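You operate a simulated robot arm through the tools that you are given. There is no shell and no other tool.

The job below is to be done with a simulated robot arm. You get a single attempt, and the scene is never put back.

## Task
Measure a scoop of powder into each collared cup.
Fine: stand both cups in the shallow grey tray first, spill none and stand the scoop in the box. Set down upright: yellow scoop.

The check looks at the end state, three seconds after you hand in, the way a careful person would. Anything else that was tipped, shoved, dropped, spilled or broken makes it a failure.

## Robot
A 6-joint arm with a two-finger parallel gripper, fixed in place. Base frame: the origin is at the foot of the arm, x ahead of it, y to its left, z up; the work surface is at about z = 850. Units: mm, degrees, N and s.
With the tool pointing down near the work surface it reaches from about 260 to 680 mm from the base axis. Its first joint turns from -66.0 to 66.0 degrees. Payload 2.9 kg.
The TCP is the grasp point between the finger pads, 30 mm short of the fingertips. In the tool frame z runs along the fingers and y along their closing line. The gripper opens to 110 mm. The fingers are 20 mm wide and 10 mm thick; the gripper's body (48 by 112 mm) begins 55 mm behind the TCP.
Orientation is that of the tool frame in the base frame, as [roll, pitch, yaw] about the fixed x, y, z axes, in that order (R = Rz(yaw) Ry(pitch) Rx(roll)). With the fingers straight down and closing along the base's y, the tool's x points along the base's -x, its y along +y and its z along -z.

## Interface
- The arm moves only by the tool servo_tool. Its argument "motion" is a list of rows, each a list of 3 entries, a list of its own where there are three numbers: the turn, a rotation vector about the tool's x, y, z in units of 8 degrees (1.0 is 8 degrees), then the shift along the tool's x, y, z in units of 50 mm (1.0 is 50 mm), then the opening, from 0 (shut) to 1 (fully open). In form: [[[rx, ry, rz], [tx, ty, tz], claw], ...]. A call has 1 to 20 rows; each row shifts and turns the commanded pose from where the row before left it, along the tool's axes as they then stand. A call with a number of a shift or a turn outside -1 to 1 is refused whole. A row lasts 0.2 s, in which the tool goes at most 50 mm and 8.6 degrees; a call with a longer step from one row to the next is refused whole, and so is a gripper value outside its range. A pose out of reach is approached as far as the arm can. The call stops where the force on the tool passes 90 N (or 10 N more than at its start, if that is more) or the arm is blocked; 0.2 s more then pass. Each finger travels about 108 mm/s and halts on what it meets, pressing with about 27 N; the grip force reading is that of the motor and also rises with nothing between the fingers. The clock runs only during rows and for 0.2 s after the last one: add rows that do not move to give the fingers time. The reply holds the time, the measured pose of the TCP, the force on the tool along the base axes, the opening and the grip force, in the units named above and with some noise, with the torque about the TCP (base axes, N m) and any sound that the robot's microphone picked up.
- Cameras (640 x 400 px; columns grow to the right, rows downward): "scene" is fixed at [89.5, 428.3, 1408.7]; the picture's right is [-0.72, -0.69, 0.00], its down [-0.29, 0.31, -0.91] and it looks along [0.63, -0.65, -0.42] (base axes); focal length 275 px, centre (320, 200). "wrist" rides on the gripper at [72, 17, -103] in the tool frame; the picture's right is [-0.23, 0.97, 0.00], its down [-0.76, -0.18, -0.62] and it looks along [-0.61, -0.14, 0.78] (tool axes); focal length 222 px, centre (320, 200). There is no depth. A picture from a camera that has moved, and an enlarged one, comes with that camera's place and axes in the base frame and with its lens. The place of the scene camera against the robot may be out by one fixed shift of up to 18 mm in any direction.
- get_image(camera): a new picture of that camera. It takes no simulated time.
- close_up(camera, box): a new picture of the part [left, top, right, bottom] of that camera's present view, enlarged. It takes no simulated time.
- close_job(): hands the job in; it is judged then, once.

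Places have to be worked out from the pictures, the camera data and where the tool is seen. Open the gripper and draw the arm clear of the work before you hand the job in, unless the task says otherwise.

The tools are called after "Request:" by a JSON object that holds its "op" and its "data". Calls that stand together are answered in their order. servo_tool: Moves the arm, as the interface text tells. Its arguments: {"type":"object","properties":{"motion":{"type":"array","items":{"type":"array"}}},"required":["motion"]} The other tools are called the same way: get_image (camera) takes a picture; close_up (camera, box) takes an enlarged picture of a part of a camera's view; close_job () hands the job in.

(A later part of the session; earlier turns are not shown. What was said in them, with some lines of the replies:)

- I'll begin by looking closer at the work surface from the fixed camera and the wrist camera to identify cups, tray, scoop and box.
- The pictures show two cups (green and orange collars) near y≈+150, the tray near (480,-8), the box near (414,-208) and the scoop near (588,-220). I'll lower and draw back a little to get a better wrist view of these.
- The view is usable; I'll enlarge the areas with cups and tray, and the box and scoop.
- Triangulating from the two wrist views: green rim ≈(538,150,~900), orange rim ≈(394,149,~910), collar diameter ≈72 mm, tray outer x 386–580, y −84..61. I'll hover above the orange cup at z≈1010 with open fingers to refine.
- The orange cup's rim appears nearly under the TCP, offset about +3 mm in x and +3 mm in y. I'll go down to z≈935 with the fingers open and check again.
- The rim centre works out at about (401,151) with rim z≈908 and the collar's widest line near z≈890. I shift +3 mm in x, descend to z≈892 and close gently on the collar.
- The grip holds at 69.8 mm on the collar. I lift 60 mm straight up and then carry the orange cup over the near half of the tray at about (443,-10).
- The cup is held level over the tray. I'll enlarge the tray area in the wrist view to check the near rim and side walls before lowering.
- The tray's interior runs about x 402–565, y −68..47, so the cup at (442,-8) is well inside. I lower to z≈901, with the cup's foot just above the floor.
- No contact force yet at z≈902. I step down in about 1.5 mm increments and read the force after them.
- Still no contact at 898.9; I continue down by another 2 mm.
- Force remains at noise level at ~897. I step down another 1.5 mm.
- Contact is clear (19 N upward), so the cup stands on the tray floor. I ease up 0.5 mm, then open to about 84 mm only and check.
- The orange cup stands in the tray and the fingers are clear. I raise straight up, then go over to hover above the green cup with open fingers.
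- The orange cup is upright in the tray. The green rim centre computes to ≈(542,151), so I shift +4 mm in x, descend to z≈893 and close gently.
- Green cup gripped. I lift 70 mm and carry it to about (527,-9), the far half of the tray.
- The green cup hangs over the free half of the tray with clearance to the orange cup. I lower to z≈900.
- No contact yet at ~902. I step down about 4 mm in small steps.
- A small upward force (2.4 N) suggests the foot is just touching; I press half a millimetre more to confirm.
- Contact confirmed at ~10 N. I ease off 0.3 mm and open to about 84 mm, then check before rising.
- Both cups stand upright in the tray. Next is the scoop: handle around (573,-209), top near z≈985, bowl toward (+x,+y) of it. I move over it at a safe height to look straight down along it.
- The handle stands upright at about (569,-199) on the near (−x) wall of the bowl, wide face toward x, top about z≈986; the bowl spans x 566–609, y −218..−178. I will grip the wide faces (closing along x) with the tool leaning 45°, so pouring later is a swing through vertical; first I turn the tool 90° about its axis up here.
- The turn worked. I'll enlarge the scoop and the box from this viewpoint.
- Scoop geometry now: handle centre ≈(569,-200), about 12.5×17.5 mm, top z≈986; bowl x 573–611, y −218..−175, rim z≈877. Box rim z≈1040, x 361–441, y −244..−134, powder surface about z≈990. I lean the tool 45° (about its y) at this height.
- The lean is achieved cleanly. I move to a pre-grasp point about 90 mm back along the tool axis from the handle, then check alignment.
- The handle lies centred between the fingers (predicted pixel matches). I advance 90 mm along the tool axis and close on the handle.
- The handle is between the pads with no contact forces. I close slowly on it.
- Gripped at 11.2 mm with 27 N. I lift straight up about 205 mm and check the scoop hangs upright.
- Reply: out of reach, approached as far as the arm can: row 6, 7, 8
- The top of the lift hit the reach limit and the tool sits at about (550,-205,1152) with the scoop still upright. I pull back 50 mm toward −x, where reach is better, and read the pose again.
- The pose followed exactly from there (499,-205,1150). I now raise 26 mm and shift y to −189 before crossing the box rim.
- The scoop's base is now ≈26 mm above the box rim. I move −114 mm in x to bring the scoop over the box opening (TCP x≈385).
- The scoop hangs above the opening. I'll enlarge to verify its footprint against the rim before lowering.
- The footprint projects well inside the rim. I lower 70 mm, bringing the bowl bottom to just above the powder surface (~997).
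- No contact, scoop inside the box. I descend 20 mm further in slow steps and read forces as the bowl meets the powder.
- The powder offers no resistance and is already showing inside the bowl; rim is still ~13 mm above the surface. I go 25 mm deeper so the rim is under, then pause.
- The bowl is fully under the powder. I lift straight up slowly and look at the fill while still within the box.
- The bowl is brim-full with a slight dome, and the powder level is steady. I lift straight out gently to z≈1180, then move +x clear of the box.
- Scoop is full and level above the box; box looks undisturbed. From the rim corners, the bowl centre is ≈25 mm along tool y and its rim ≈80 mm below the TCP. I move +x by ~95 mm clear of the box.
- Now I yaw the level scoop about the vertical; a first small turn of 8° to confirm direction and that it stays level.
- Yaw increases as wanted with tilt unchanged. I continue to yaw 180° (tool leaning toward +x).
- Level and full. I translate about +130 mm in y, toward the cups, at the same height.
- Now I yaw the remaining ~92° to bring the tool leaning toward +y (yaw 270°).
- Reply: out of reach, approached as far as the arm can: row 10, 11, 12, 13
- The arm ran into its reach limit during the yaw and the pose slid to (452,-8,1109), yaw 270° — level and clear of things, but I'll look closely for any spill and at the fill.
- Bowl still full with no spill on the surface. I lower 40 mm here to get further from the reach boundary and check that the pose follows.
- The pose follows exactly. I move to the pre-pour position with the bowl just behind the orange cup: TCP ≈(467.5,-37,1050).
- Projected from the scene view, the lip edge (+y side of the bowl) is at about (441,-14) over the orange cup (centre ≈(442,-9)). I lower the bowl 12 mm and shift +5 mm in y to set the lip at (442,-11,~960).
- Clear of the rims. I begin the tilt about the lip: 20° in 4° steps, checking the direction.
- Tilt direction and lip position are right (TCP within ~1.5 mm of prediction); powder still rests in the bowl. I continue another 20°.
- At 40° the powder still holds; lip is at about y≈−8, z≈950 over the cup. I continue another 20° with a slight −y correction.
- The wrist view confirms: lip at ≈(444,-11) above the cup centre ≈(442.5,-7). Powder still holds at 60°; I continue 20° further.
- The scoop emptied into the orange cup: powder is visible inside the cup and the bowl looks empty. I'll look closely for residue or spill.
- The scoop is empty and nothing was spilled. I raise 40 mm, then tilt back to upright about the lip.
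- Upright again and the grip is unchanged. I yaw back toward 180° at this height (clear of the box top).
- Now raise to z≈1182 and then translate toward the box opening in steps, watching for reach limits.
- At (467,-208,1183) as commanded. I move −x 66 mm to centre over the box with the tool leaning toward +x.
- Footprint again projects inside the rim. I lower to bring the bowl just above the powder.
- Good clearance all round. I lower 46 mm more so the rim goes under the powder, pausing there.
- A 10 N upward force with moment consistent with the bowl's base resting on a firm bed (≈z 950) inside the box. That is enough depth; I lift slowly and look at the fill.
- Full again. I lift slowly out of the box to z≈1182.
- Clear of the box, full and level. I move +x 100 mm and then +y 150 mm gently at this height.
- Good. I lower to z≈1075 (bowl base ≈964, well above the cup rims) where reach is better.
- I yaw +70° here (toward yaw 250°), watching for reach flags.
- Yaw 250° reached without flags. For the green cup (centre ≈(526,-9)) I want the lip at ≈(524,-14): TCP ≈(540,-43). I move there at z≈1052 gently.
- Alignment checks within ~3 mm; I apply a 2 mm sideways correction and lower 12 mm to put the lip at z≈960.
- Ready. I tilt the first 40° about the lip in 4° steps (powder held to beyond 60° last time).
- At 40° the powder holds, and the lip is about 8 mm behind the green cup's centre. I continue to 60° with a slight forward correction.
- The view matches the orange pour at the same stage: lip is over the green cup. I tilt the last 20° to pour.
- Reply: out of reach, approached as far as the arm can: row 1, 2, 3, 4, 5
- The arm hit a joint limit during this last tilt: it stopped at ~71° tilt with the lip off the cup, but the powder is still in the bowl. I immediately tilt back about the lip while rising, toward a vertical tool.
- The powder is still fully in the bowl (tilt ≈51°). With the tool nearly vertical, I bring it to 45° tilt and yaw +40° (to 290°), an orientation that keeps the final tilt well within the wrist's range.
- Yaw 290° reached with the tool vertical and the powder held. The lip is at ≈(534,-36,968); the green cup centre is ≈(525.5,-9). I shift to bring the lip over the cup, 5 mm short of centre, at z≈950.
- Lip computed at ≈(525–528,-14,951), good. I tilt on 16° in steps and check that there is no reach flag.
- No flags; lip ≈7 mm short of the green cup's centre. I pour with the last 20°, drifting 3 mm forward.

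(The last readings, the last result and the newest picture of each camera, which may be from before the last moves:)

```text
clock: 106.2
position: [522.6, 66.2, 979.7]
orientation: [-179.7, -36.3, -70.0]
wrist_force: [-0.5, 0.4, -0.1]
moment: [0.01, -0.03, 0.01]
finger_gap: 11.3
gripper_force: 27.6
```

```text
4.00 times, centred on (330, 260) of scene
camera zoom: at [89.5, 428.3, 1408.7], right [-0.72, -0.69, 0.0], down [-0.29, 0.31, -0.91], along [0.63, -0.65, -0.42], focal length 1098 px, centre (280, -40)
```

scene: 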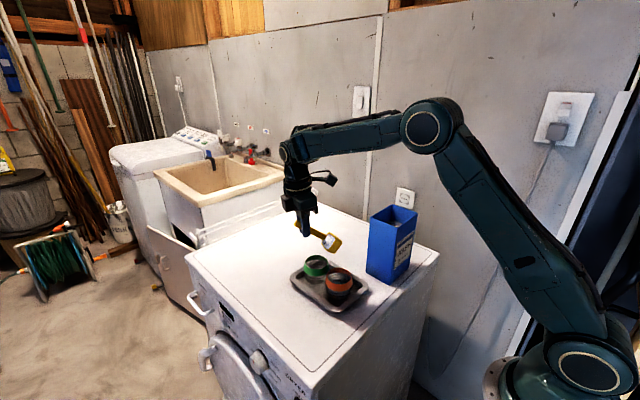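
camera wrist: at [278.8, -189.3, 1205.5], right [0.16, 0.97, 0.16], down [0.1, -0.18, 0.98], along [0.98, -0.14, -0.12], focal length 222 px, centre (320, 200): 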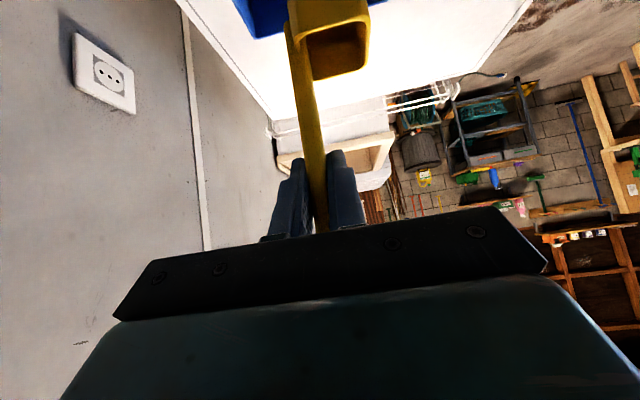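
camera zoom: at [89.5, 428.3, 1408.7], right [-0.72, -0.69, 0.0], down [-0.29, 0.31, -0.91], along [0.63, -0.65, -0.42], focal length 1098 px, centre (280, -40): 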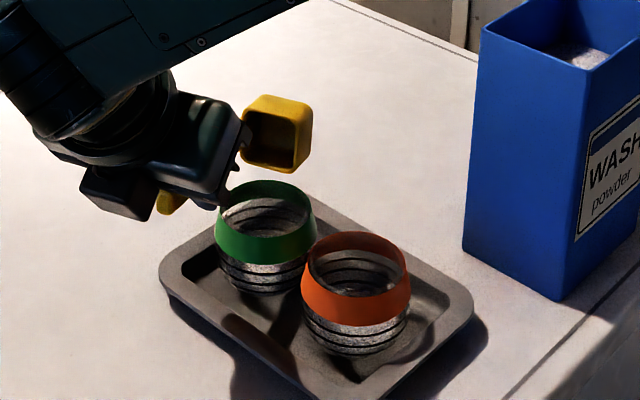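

The green cup now holds powder too, the bowl is empty and the tray looks clean. I raise 40 mm and tilt back until the tool is vertical.

Request:
{"op": "servo_tool", "data": {"motion": [[[0, 0, 0], [0.15, 0, -0.21], 0], [[0, 0, 0], [0.32, 0, -0.44], 0], [[0, -1, 0], [0.2, 0, -0.114], 0], [[0, -1, 0], [0.2, 0, -0.114], 0], [[0, -1, 0], [0.2, 0, -0.114], 0], [[0, -1, 0], [0.2, 0, -0.114], 0], [[0, -0.54, 0], [0.1, 0, -0.06], 0], [[0, 0, 0], [0, 0, 0], 0]]}}

Request:
{"op": "close_up", "data": {"camera": "scene", "box": [280, 210, 400, 320]}}

Request:
{"op": "close_up", "data": {"camera": "wrist", "box": [160, 0, 480, 200]}}

```text
clock: 108.0
position: [534.8, 35.4, 1059.7]
orientation: [-179.8, 0.1, -69.9]
wrist_force: [0.0, 1.2, -0.7]
moment: [0.05, 0.01, 0.0]
finger_gap: 11.0
gripper_force: 27.4
```

```text
3.64 times, centred on (340, 265) of scene
camera zoom: at [89.5, 428.3, 1408.7], right [-0.72, -0.69, 0.0], down [-0.29, 0.31, -0.91], along [0.63, -0.65, -0.42], focal length 998 px, centre (247, -36)
```

zoom: 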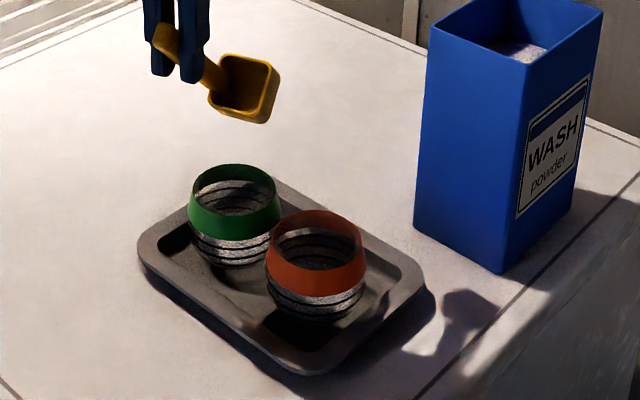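

```text
2.00 times, centred on (320, 100) of wrist
camera zoom: at [544.4, -36.9, 1164.4], right [-0.99, -0.12, 0.0], down [-0.1, 0.77, 0.63], along [-0.07, 0.62, -0.78], focal length 444 px, centre (320, 400)
```

zoom: 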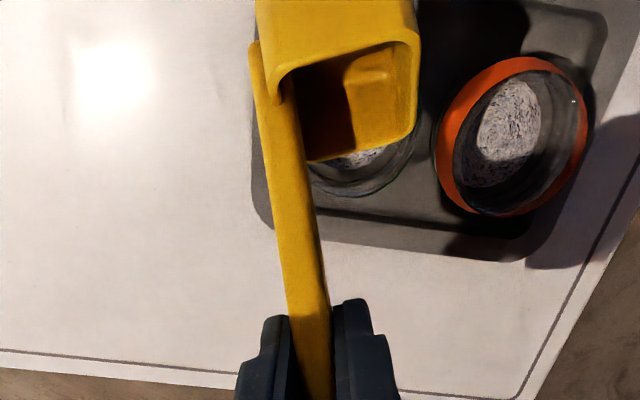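

Both cups hold powder and nothing is spilled. With the tool vertical I yaw back 110° to yaw 180°.

Request:
{"op": "servo_tool", "data": {"motion": [[[0, 0, 0.6], [0, 0, -0.1], 0], [[0, 0, 1], [0, 0, -0.1], 0], [[0, 0, 1], [0, 0, 0], 0], [[0, 0, 1], [0, 0, 0], 0], [[0, 0, 1], [0, 0, 0], 0], [[0, 0, 1], [0, 0, 0], 0], [[0, 0, 1], [0, 0, 0], 0], [[0, 0, 1], [0, 0, 0], 0], [[0, 0, 1], [0, 0, 0], 0], [[0, 0, 1], [0, 0, 0], 0], [[0, 0, 1], [0, 0, 0], 0], [[0, 0, 1], [0, 0, 0], 0], [[0, 0, 1], [0, 0, 0], 0], [[0, 0, 1], [0, 0, 0], 0], [[0, 0, 0.16], [0, 0, 0], 0], [[0, 0, 0], [0, 0, 0], 0]]}}

```text
clock: 111.4
position: [533.2, 37.3, 1069.8]
orientation: [179.8, 0.2, 180.0]
wrist_force: [0.3, -0.1, -0.1]
moment: [0.01, -0.03, 0.0]
finger_gap: 11.1
gripper_force: 26.5
```

Yaw 180° with the tool vertical. I lean it back 45° so the scoop is upright again.

Request:
{"op": "servo_tool", "data": {"motion": [[[0, -0.8, 0], [0, 0, 0], 0], [[0, -1, 0], [0, 0, 0], 0], [[0, -1, 0], [0, 0, 0], 0], [[0, -1, 0], [0, 0, 0], 0], [[0, -1, 0], [0, 0, 0], 0], [[0, -0.8, 0], [0, 0, 0], 0], [[0, 0, 0], [0, 0, 0], 0]]}}

Request:
{"op": "get_image", "data": {"camera": "wrist"}}

Request:
{"op": "get_image", "data": {"camera": "scene"}}

```text
clock: 113.0
position: [531.8, 36.0, 1069.6]
orientation: [179.7, 45.1, 179.9]
wrist_force: [-0.2, 0.5, 0.9]
moment: [-0.05, 0.04, 0.03]
finger_gap: 11.0
gripper_force: 27.1
```

```text
taken
camera wrist: at [410.3, 54.3, 1091.9], right [0.16, 0.97, 0.16], down [0.1, -0.18, 0.98], along [0.98, -0.14, -0.12], focal length 222 px, centre (320, 200)
```

wrist: 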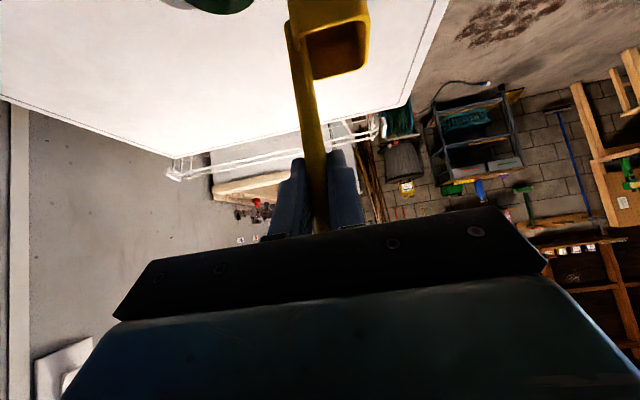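

```text
taken
```

scene: 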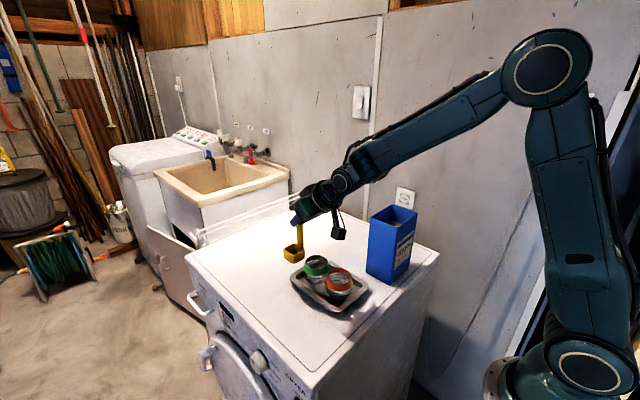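

Upright again. I retreat to x≈467, rise to z≈1183 and traverse to y≈−207, the same approach used for the second dip.

Request:
{"op": "servo_tool", "data": {"motion": [[[0, 0, 0], [0.307, 0, -0.307], 0], [[0, 0, 0], [0.307, 0, -0.307], 0], [[0, 0, 0], [0.307, 0, -0.307], 0], [[0, 0, 0], [-0.4, 0, -0.4], 0], [[0, 0, 0], [-0.4, 0, -0.4], 0], [[0, 0, 0], [-0.4, 0, -0.4], 0], [[0, 0, 0], [-0.4, 0, -0.4], 0], [[0, 0, 0], [0, -0.5, 0], 0], [[0, 0, 0], [0, -0.9, 0], 0], [[0, 0, 0], [0, -0.9, 0], 0], [[0, 0, 0], [0, -0.9, 0], 0], [[0, 0, 0], [0, -0.9, 0], 0], [[0, 0, 0], [0, -0.76, 0], 0], [[0, 0, 0], [0, 0, 0], 0]]}}

```text
clock: 116.0
position: [470.9, -207.9, 1184.2]
orientation: [179.9, 45.0, -180.0]
wrist_force: [-0.2, 0.0, 0.0]
moment: [-0.01, -0.02, 0.0]
finger_gap: 11.4
gripper_force: 27.2
```

At (471,-208,1184) as planned. I move −x to centre the scoop above the box opening.

Request:
{"op": "servo_tool", "data": {"motion": [[[0, 0, 0], [0.3, 0, -0.3], 0], [[0, 0, 0], [0.35, 0, -0.35], 0], [[0, 0, 0], [0.33, 0, -0.33], 0], [[0, 0, 0], [0, 0, 0], 0]]}}

Request:
{"op": "close_up", "data": {"camera": "scene", "box": [350, 140, 440, 240]}}

```text
clock: 117.0
position: [402.2, -208.2, 1182.9]
orientation: [179.7, 45.0, -180.0]
wrist_force: [0.0, 0.2, -0.6]
moment: [0.0, 0.01, 0.01]
finger_gap: 11.1
gripper_force: 26.1
```

```text
4.00 times, centred on (395, 190) of scene
camera zoom: at [89.5, 428.3, 1408.7], right [-0.72, -0.69, 0.0], down [-0.29, 0.31, -0.91], along [0.63, -0.65, -0.42], focal length 1098 px, centre (20, 240)
```

zoom: 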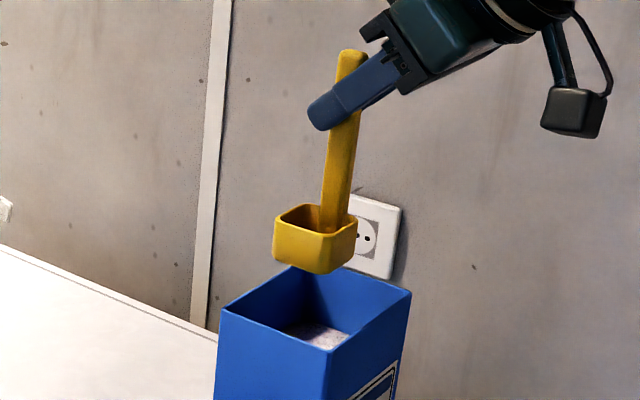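

Same alignment as for the dip. I lower to z≈1066, just above where the base met the firm bed.

Request:
{"op": "servo_tool", "data": {"motion": [[[0, 0, 0], [0.25, 0, 0.25], 0], [[0, 0, 0], [0.3, 0, 0.3], 0], [[0, 0, 0], [0.3, 0, 0.3], 0], [[0, 0, 0], [0.25, 0, 0.25], 0], [[0, 0, 0], [0.2, 0, 0.2], 0], [[0, 0, 0], [0.15, 0, 0.15], 0], [[0, 0, 0], [0.12, 0, 0.12], 0], [[0, 0, 0], [0.08, 0, 0.08], 0], [[0, 0, 0], [0, 0, 0], 0]]}}

Request:
{"op": "close_up", "data": {"camera": "scene", "box": [350, 160, 440, 240]}}

```text
clock: 119.0
position: [401.2, -206.0, 1065.0]
orientation: [179.7, 45.0, -180.0]
wrist_force: [-0.8, -0.6, -0.1]
moment: [0.02, 0.02, -0.01]
finger_gap: 10.9
gripper_force: 27.4
```

```text
5.00 times, centred on (395, 200) of scene
camera zoom: at [89.5, 428.3, 1408.7], right [-0.72, -0.69, 0.0], down [-0.29, 0.31, -0.91], along [0.63, -0.65, -0.42], focal length 1373 px, centre (-55, 200)
```

zoom: 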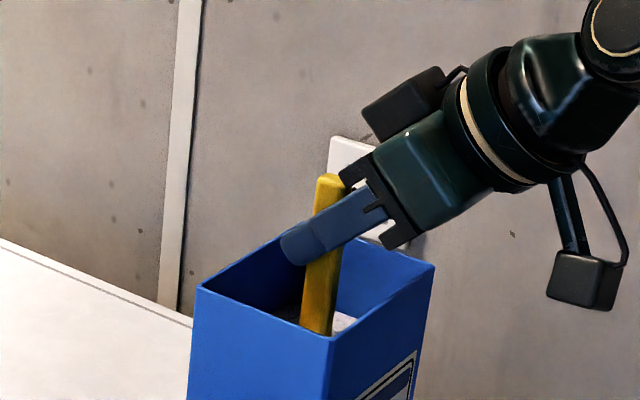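

No contact yet at 1065. I step down about 3 mm in 1 mm increments to feel the bed.

Request:
{"op": "servo_tool", "data": {"motion": [[[0, 0, 0], [0.014, 0, 0.014], 0], [[0, 0, 0], [0.014, 0, 0.014], 0], [[0, 0, 0], [0.014, 0, 0.014], 0], [[0, 0, 0], [0, 0, 0], 0]]}}

```text
clock: 120.0
position: [400.0, -205.9, 1062.8]
orientation: [179.8, 45.1, 180.0]
wrist_force: [-0.2, -0.2, 0.8]
moment: [-0.04, 0.01, 0.03]
finger_gap: 11.2
gripper_force: 27.2
```

Still free at 1062.8; I step down a further millimetre.

Request:
{"op": "servo_tool", "data": {"motion": [[[0, 0, 0], [0.01, 0, 0.01], 0], [[0, 0, 0], [0.007, 0, 0.007], 0], [[0, 0, 0], [0, 0, 0], 0]]}}

```text
clock: 120.8
position: [400.8, -206.9, 1062.8]
orientation: [179.7, 45.2, 179.9]
wrist_force: [1.6, 0.8, 9.0]
moment: [0.11, -0.14, 0.01]
finger_gap: 11.1
gripper_force: 26.7
```

Contact at ~9 N: the scoop's base is on the bed, upright. I ease off slightly and open the fingers gently to about 27 mm.

Request:
{"op": "servo_tool", "data": {"motion": [[[0, 0, 0], [-0.006, 0, -0.006], 0], [[0, 0, 0], [0, 0, 0], 0], [[0, 0, 0], [0, 0, 0], 0.1], [[0, 0, 0], [0, 0, 0], 0.12], [[0, 0, 0], [0, 0, 0], 0.15], [[0, 0, 0], [0, 0, 0], 0.19], [[0, 0, 0], [0, 0, 0], 0.24], [[0, 0, 0], [0, 0, 0], 0.24], [[0, 0, 0], [0, 0, 0], 0.24]]}}

Request:
{"op": "close_up", "data": {"camera": "scene", "box": [350, 160, 440, 240]}}

Request:
{"op": "get_image", "data": {"camera": "wrist"}}

```text
clock: 122.8
position: [400.0, -206.8, 1062.4]
orientation: [179.8, 44.9, 179.9]
wrist_force: [-1.0, -0.3, 0.5]
moment: [0.0, -0.04, 0.05]
finger_gap: 26.4
gripper_force: 0.0
```

```text
5.00 times, centred on (395, 200) of scene
camera zoom: at [89.5, 428.3, 1408.7], right [-0.72, -0.69, 0.0], down [-0.29, 0.31, -0.91], along [0.63, -0.65, -0.42], focal length 1373 px, centre (-55, 200)
```

zoom: 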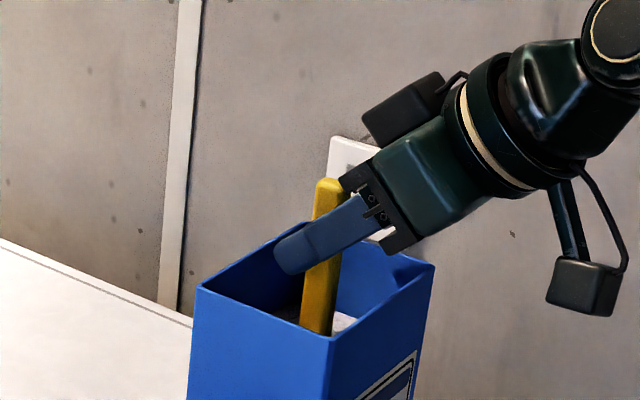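

```text
taken
camera wrist: at [277.3, -189.3, 1084.4], right [0.16, 0.97, 0.16], down [0.1, -0.18, 0.98], along [0.98, -0.14, -0.12], focal length 222 px, centre (320, 200)
```

wrist: 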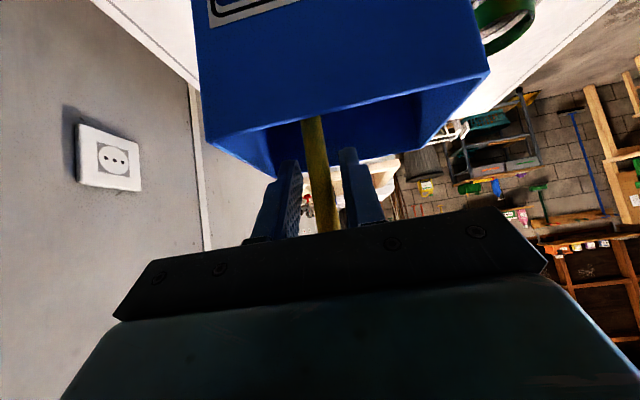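

The handle stands upright on its own between the open fingers. I withdraw straight up slowly until the fingers are clear above the handle.

Request:
{"op": "servo_tool", "data": {"motion": [[[0, 0, 0], [-0.1, 0, -0.1], 0.24], [[0, 0, 0], [-0.2, 0, -0.2], 0.24], [[0, 0, 0], [-0.3, 0, -0.3], 0.24], [[0, 0, 0], [-0.3, 0, -0.3], 0.24], [[0, 0, 0], [-0.3, 0, -0.3], 0.24], [[0, 0, 0], [-0.3, 0, -0.3], 0.24], [[0, 0, 0], [0, 0, 0], 0.24]]}}

Request:
{"op": "close_up", "data": {"camera": "scene", "box": [350, 140, 440, 240]}}

Request:
{"op": "get_image", "data": {"camera": "wrist"}}

```text
clock: 124.4
position: [400.9, -207.6, 1168.4]
orientation: [179.7, 45.1, 179.9]
wrist_force: [-0.7, 0.0, 0.2]
moment: [0.01, 0.0, 0.02]
finger_gap: 26.3
gripper_force: 0.0
```

```text
4.00 times, centred on (395, 190) of scene
camera zoom: at [89.5, 428.3, 1408.7], right [-0.72, -0.69, 0.0], down [-0.29, 0.31, -0.91], along [0.63, -0.65, -0.42], focal length 1098 px, centre (20, 240)
```

zoom: 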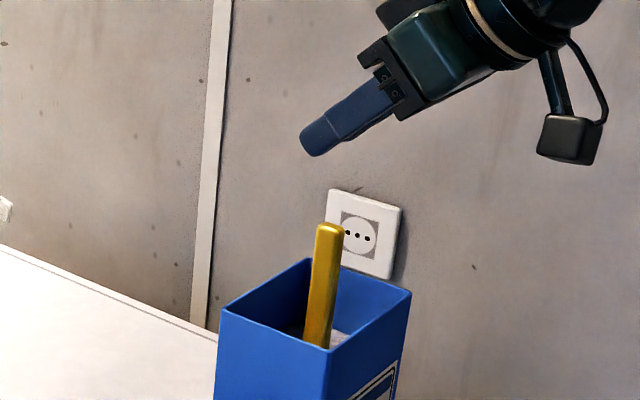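

```text
taken
camera wrist: at [277.6, -189.8, 1190.7], right [0.16, 0.97, 0.16], down [0.1, -0.18, 0.98], along [0.98, -0.14, -0.12], focal length 222 px, centre (320, 200)
```

wrist: 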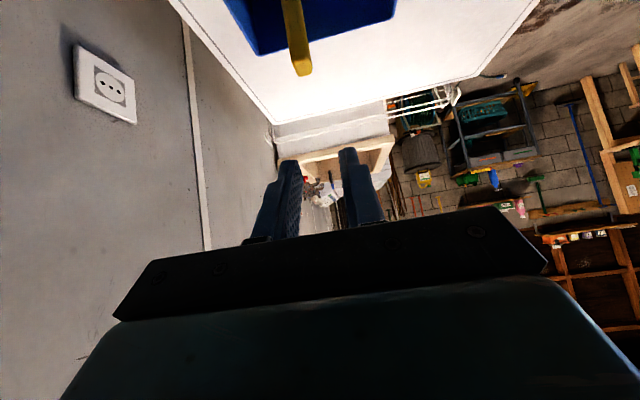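

The scoop stands upright in the box by itself. I draw the arm clear: up, then toward +y, opening the gripper.

Request:
{"op": "servo_tool", "data": {"motion": [[[0, 0, 0], [-0.35, 0, -0.35], 0.24], [[0, 0, 0], [-0.35, 0, -0.35], 0.24], [[0, 0, 0], [0, 0.6, 0], 0.24], [[0, 0, 0], [0, 0.8, 0], 0.3], [[0, 0, 0], [0, 0.8, 0], 0.5], [[0, 0, 0], [0, 0.8, 0], 0.7], [[0, 0, 0], [0, 0.8, 0], 0.9], [[0, 0, 0], [0, 0.8, 0], 1], [[0, 0, 0], [0, 0.8, 0], 1], [[0, 0, 0], [0, 0, 0], 1]]}}

Request:
{"op": "get_image", "data": {"camera": "scene"}}

```text
clock: 126.6
position: [398.9, 62.5, 1218.9]
orientation: [179.7, 45.0, 179.8]
wrist_force: [0.4, -0.3, -0.2]
moment: [-0.02, 0.0, 0.03]
finger_gap: 110.0
gripper_force: 0.1
```

```text
taken
```

scene: 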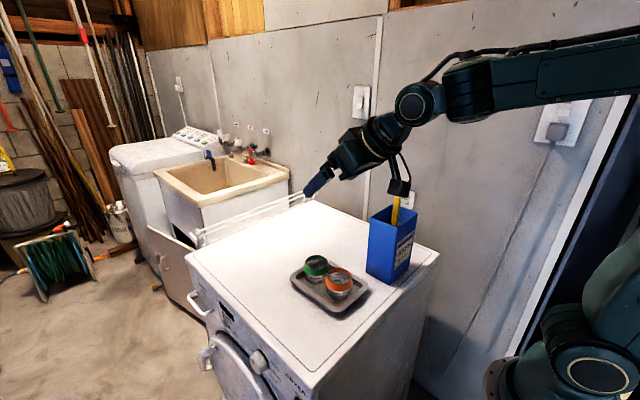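

I bring the tool back to vertical and a little higher, then inspect everything from above.

Request:
{"op": "servo_tool", "data": {"motion": [[[0, 1, 0], [0, 0, 0], 1], [[0, 1, 0], [0, 0, 0], 1], [[0, 1, 0], [0, 0, 0], 1], [[0, 1, 0], [0, 0, 0], 1], [[0, 1, 0], [0, 0, 0], 1], [[0, 0.625, 0], [0, 0, 0], 1], [[0, 0, 0], [0.3, 0.3, -0.8], 1], [[0, 0, 0], [0.3, 0.3, -0.8], 1], [[0, 0, 0], [0, 0, 0], 1]]}}

Request:
{"op": "get_image", "data": {"camera": "wrist"}}

Request:
{"op": "close_up", "data": {"camera": "wrist", "box": [120, 20, 420, 220]}}

Request:
{"op": "close_up", "data": {"camera": "scene", "box": [280, 180, 440, 320]}}

Request:
{"op": "close_up", "data": {"camera": "scene", "box": [285, 245, 375, 320]}}

```text
clock: 128.6
position: [369.2, 91.5, 1300.8]
orientation: [179.8, 0.1, -179.9]
wrist_force: [-0.6, -0.3, -0.3]
moment: [-0.01, 0.02, -0.02]
finger_gap: 110.0
gripper_force: 0.1
```

```text
taken
camera wrist: at [297.5, 108.6, 1403.1], right [0.23, 0.97, 0.0], down [0.76, -0.18, 0.62], along [0.61, -0.14, -0.78], focal length 222 px, centre (320, 200)
```

wrist: 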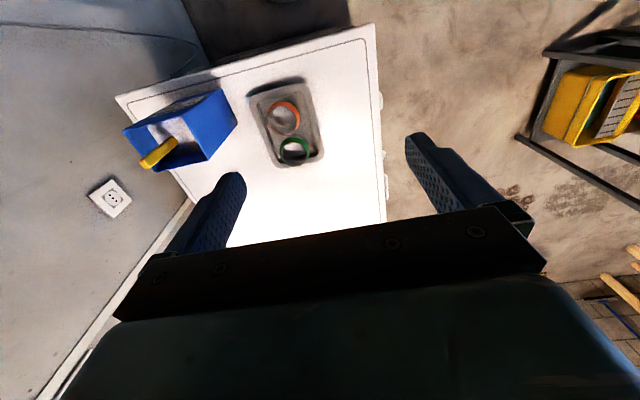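

```text
2.00 times, centred on (270, 120) of wrist
camera zoom: at [297.5, 108.6, 1403.1], right [0.23, 0.97, 0.0], down [0.76, -0.18, 0.62], along [0.61, -0.14, -0.78], focal length 444 px, centre (420, 360)
```

zoom: 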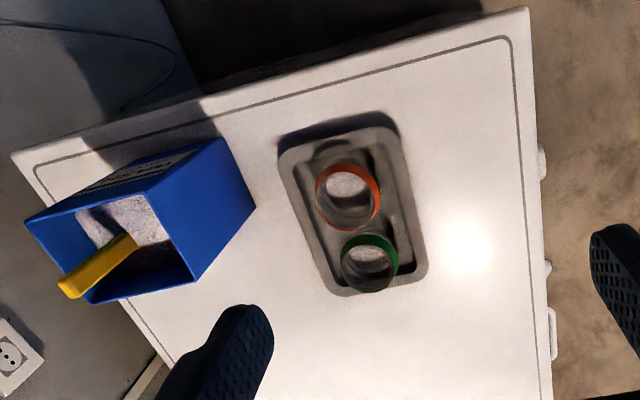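

```text
2.86 times, centred on (360, 250) of scene
camera zoom: at [89.5, 428.3, 1408.7], right [-0.72, -0.69, 0.0], down [-0.29, 0.31, -0.91], along [0.63, -0.65, -0.42], focal length 784 px, centre (206, 57)
```

zoom: 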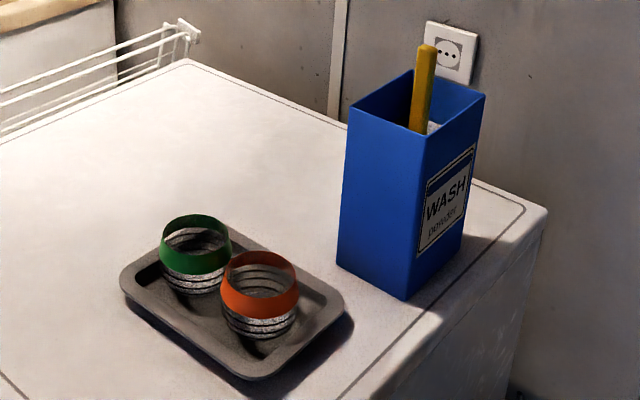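

```text
5.33 times, centred on (330, 282) of scene
camera zoom: at [89.5, 428.3, 1408.7], right [-0.72, -0.69, 0.0], down [-0.29, 0.31, -0.91], along [0.63, -0.65, -0.42], focal length 1464 px, centre (267, -240)
```

zoom: 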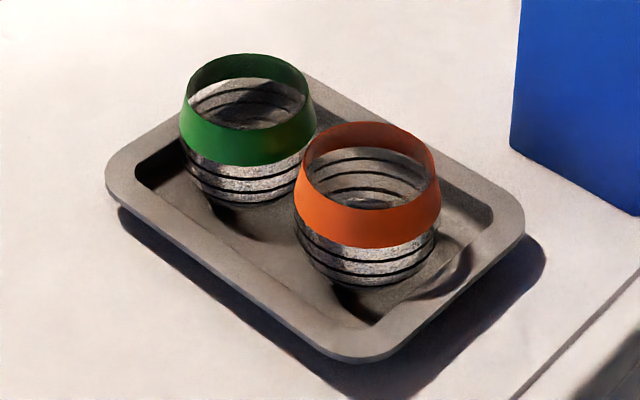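

The final pictures show both collared cups upright in the tray, each holding powder. The scoop stands upright in the box, the surface is clean, and the arm is clear with its gripper open. I hand the job in.

Request:
{"op": "close_job", "data": {}}

```text
The job is handed in.
```

The job is handed in. Both collared cups stand upright in the grey tray with one scoop of powder in each, and the yellow scoop stands upright in the box.

- **Spills:** I saw no powder on the tray or the work surface in the final pictures.
- **Near miss:** On the first try at filling the green cup, the arm hit a joint limit with the full scoop tilted about 71° and its lip off the cup. The powder stayed in. I brought it back, turned the tool to a better angle and poured cleanly.
- **Other things:** The box and tray look undisturbed. The gripper is open and the arm is clear of the work.
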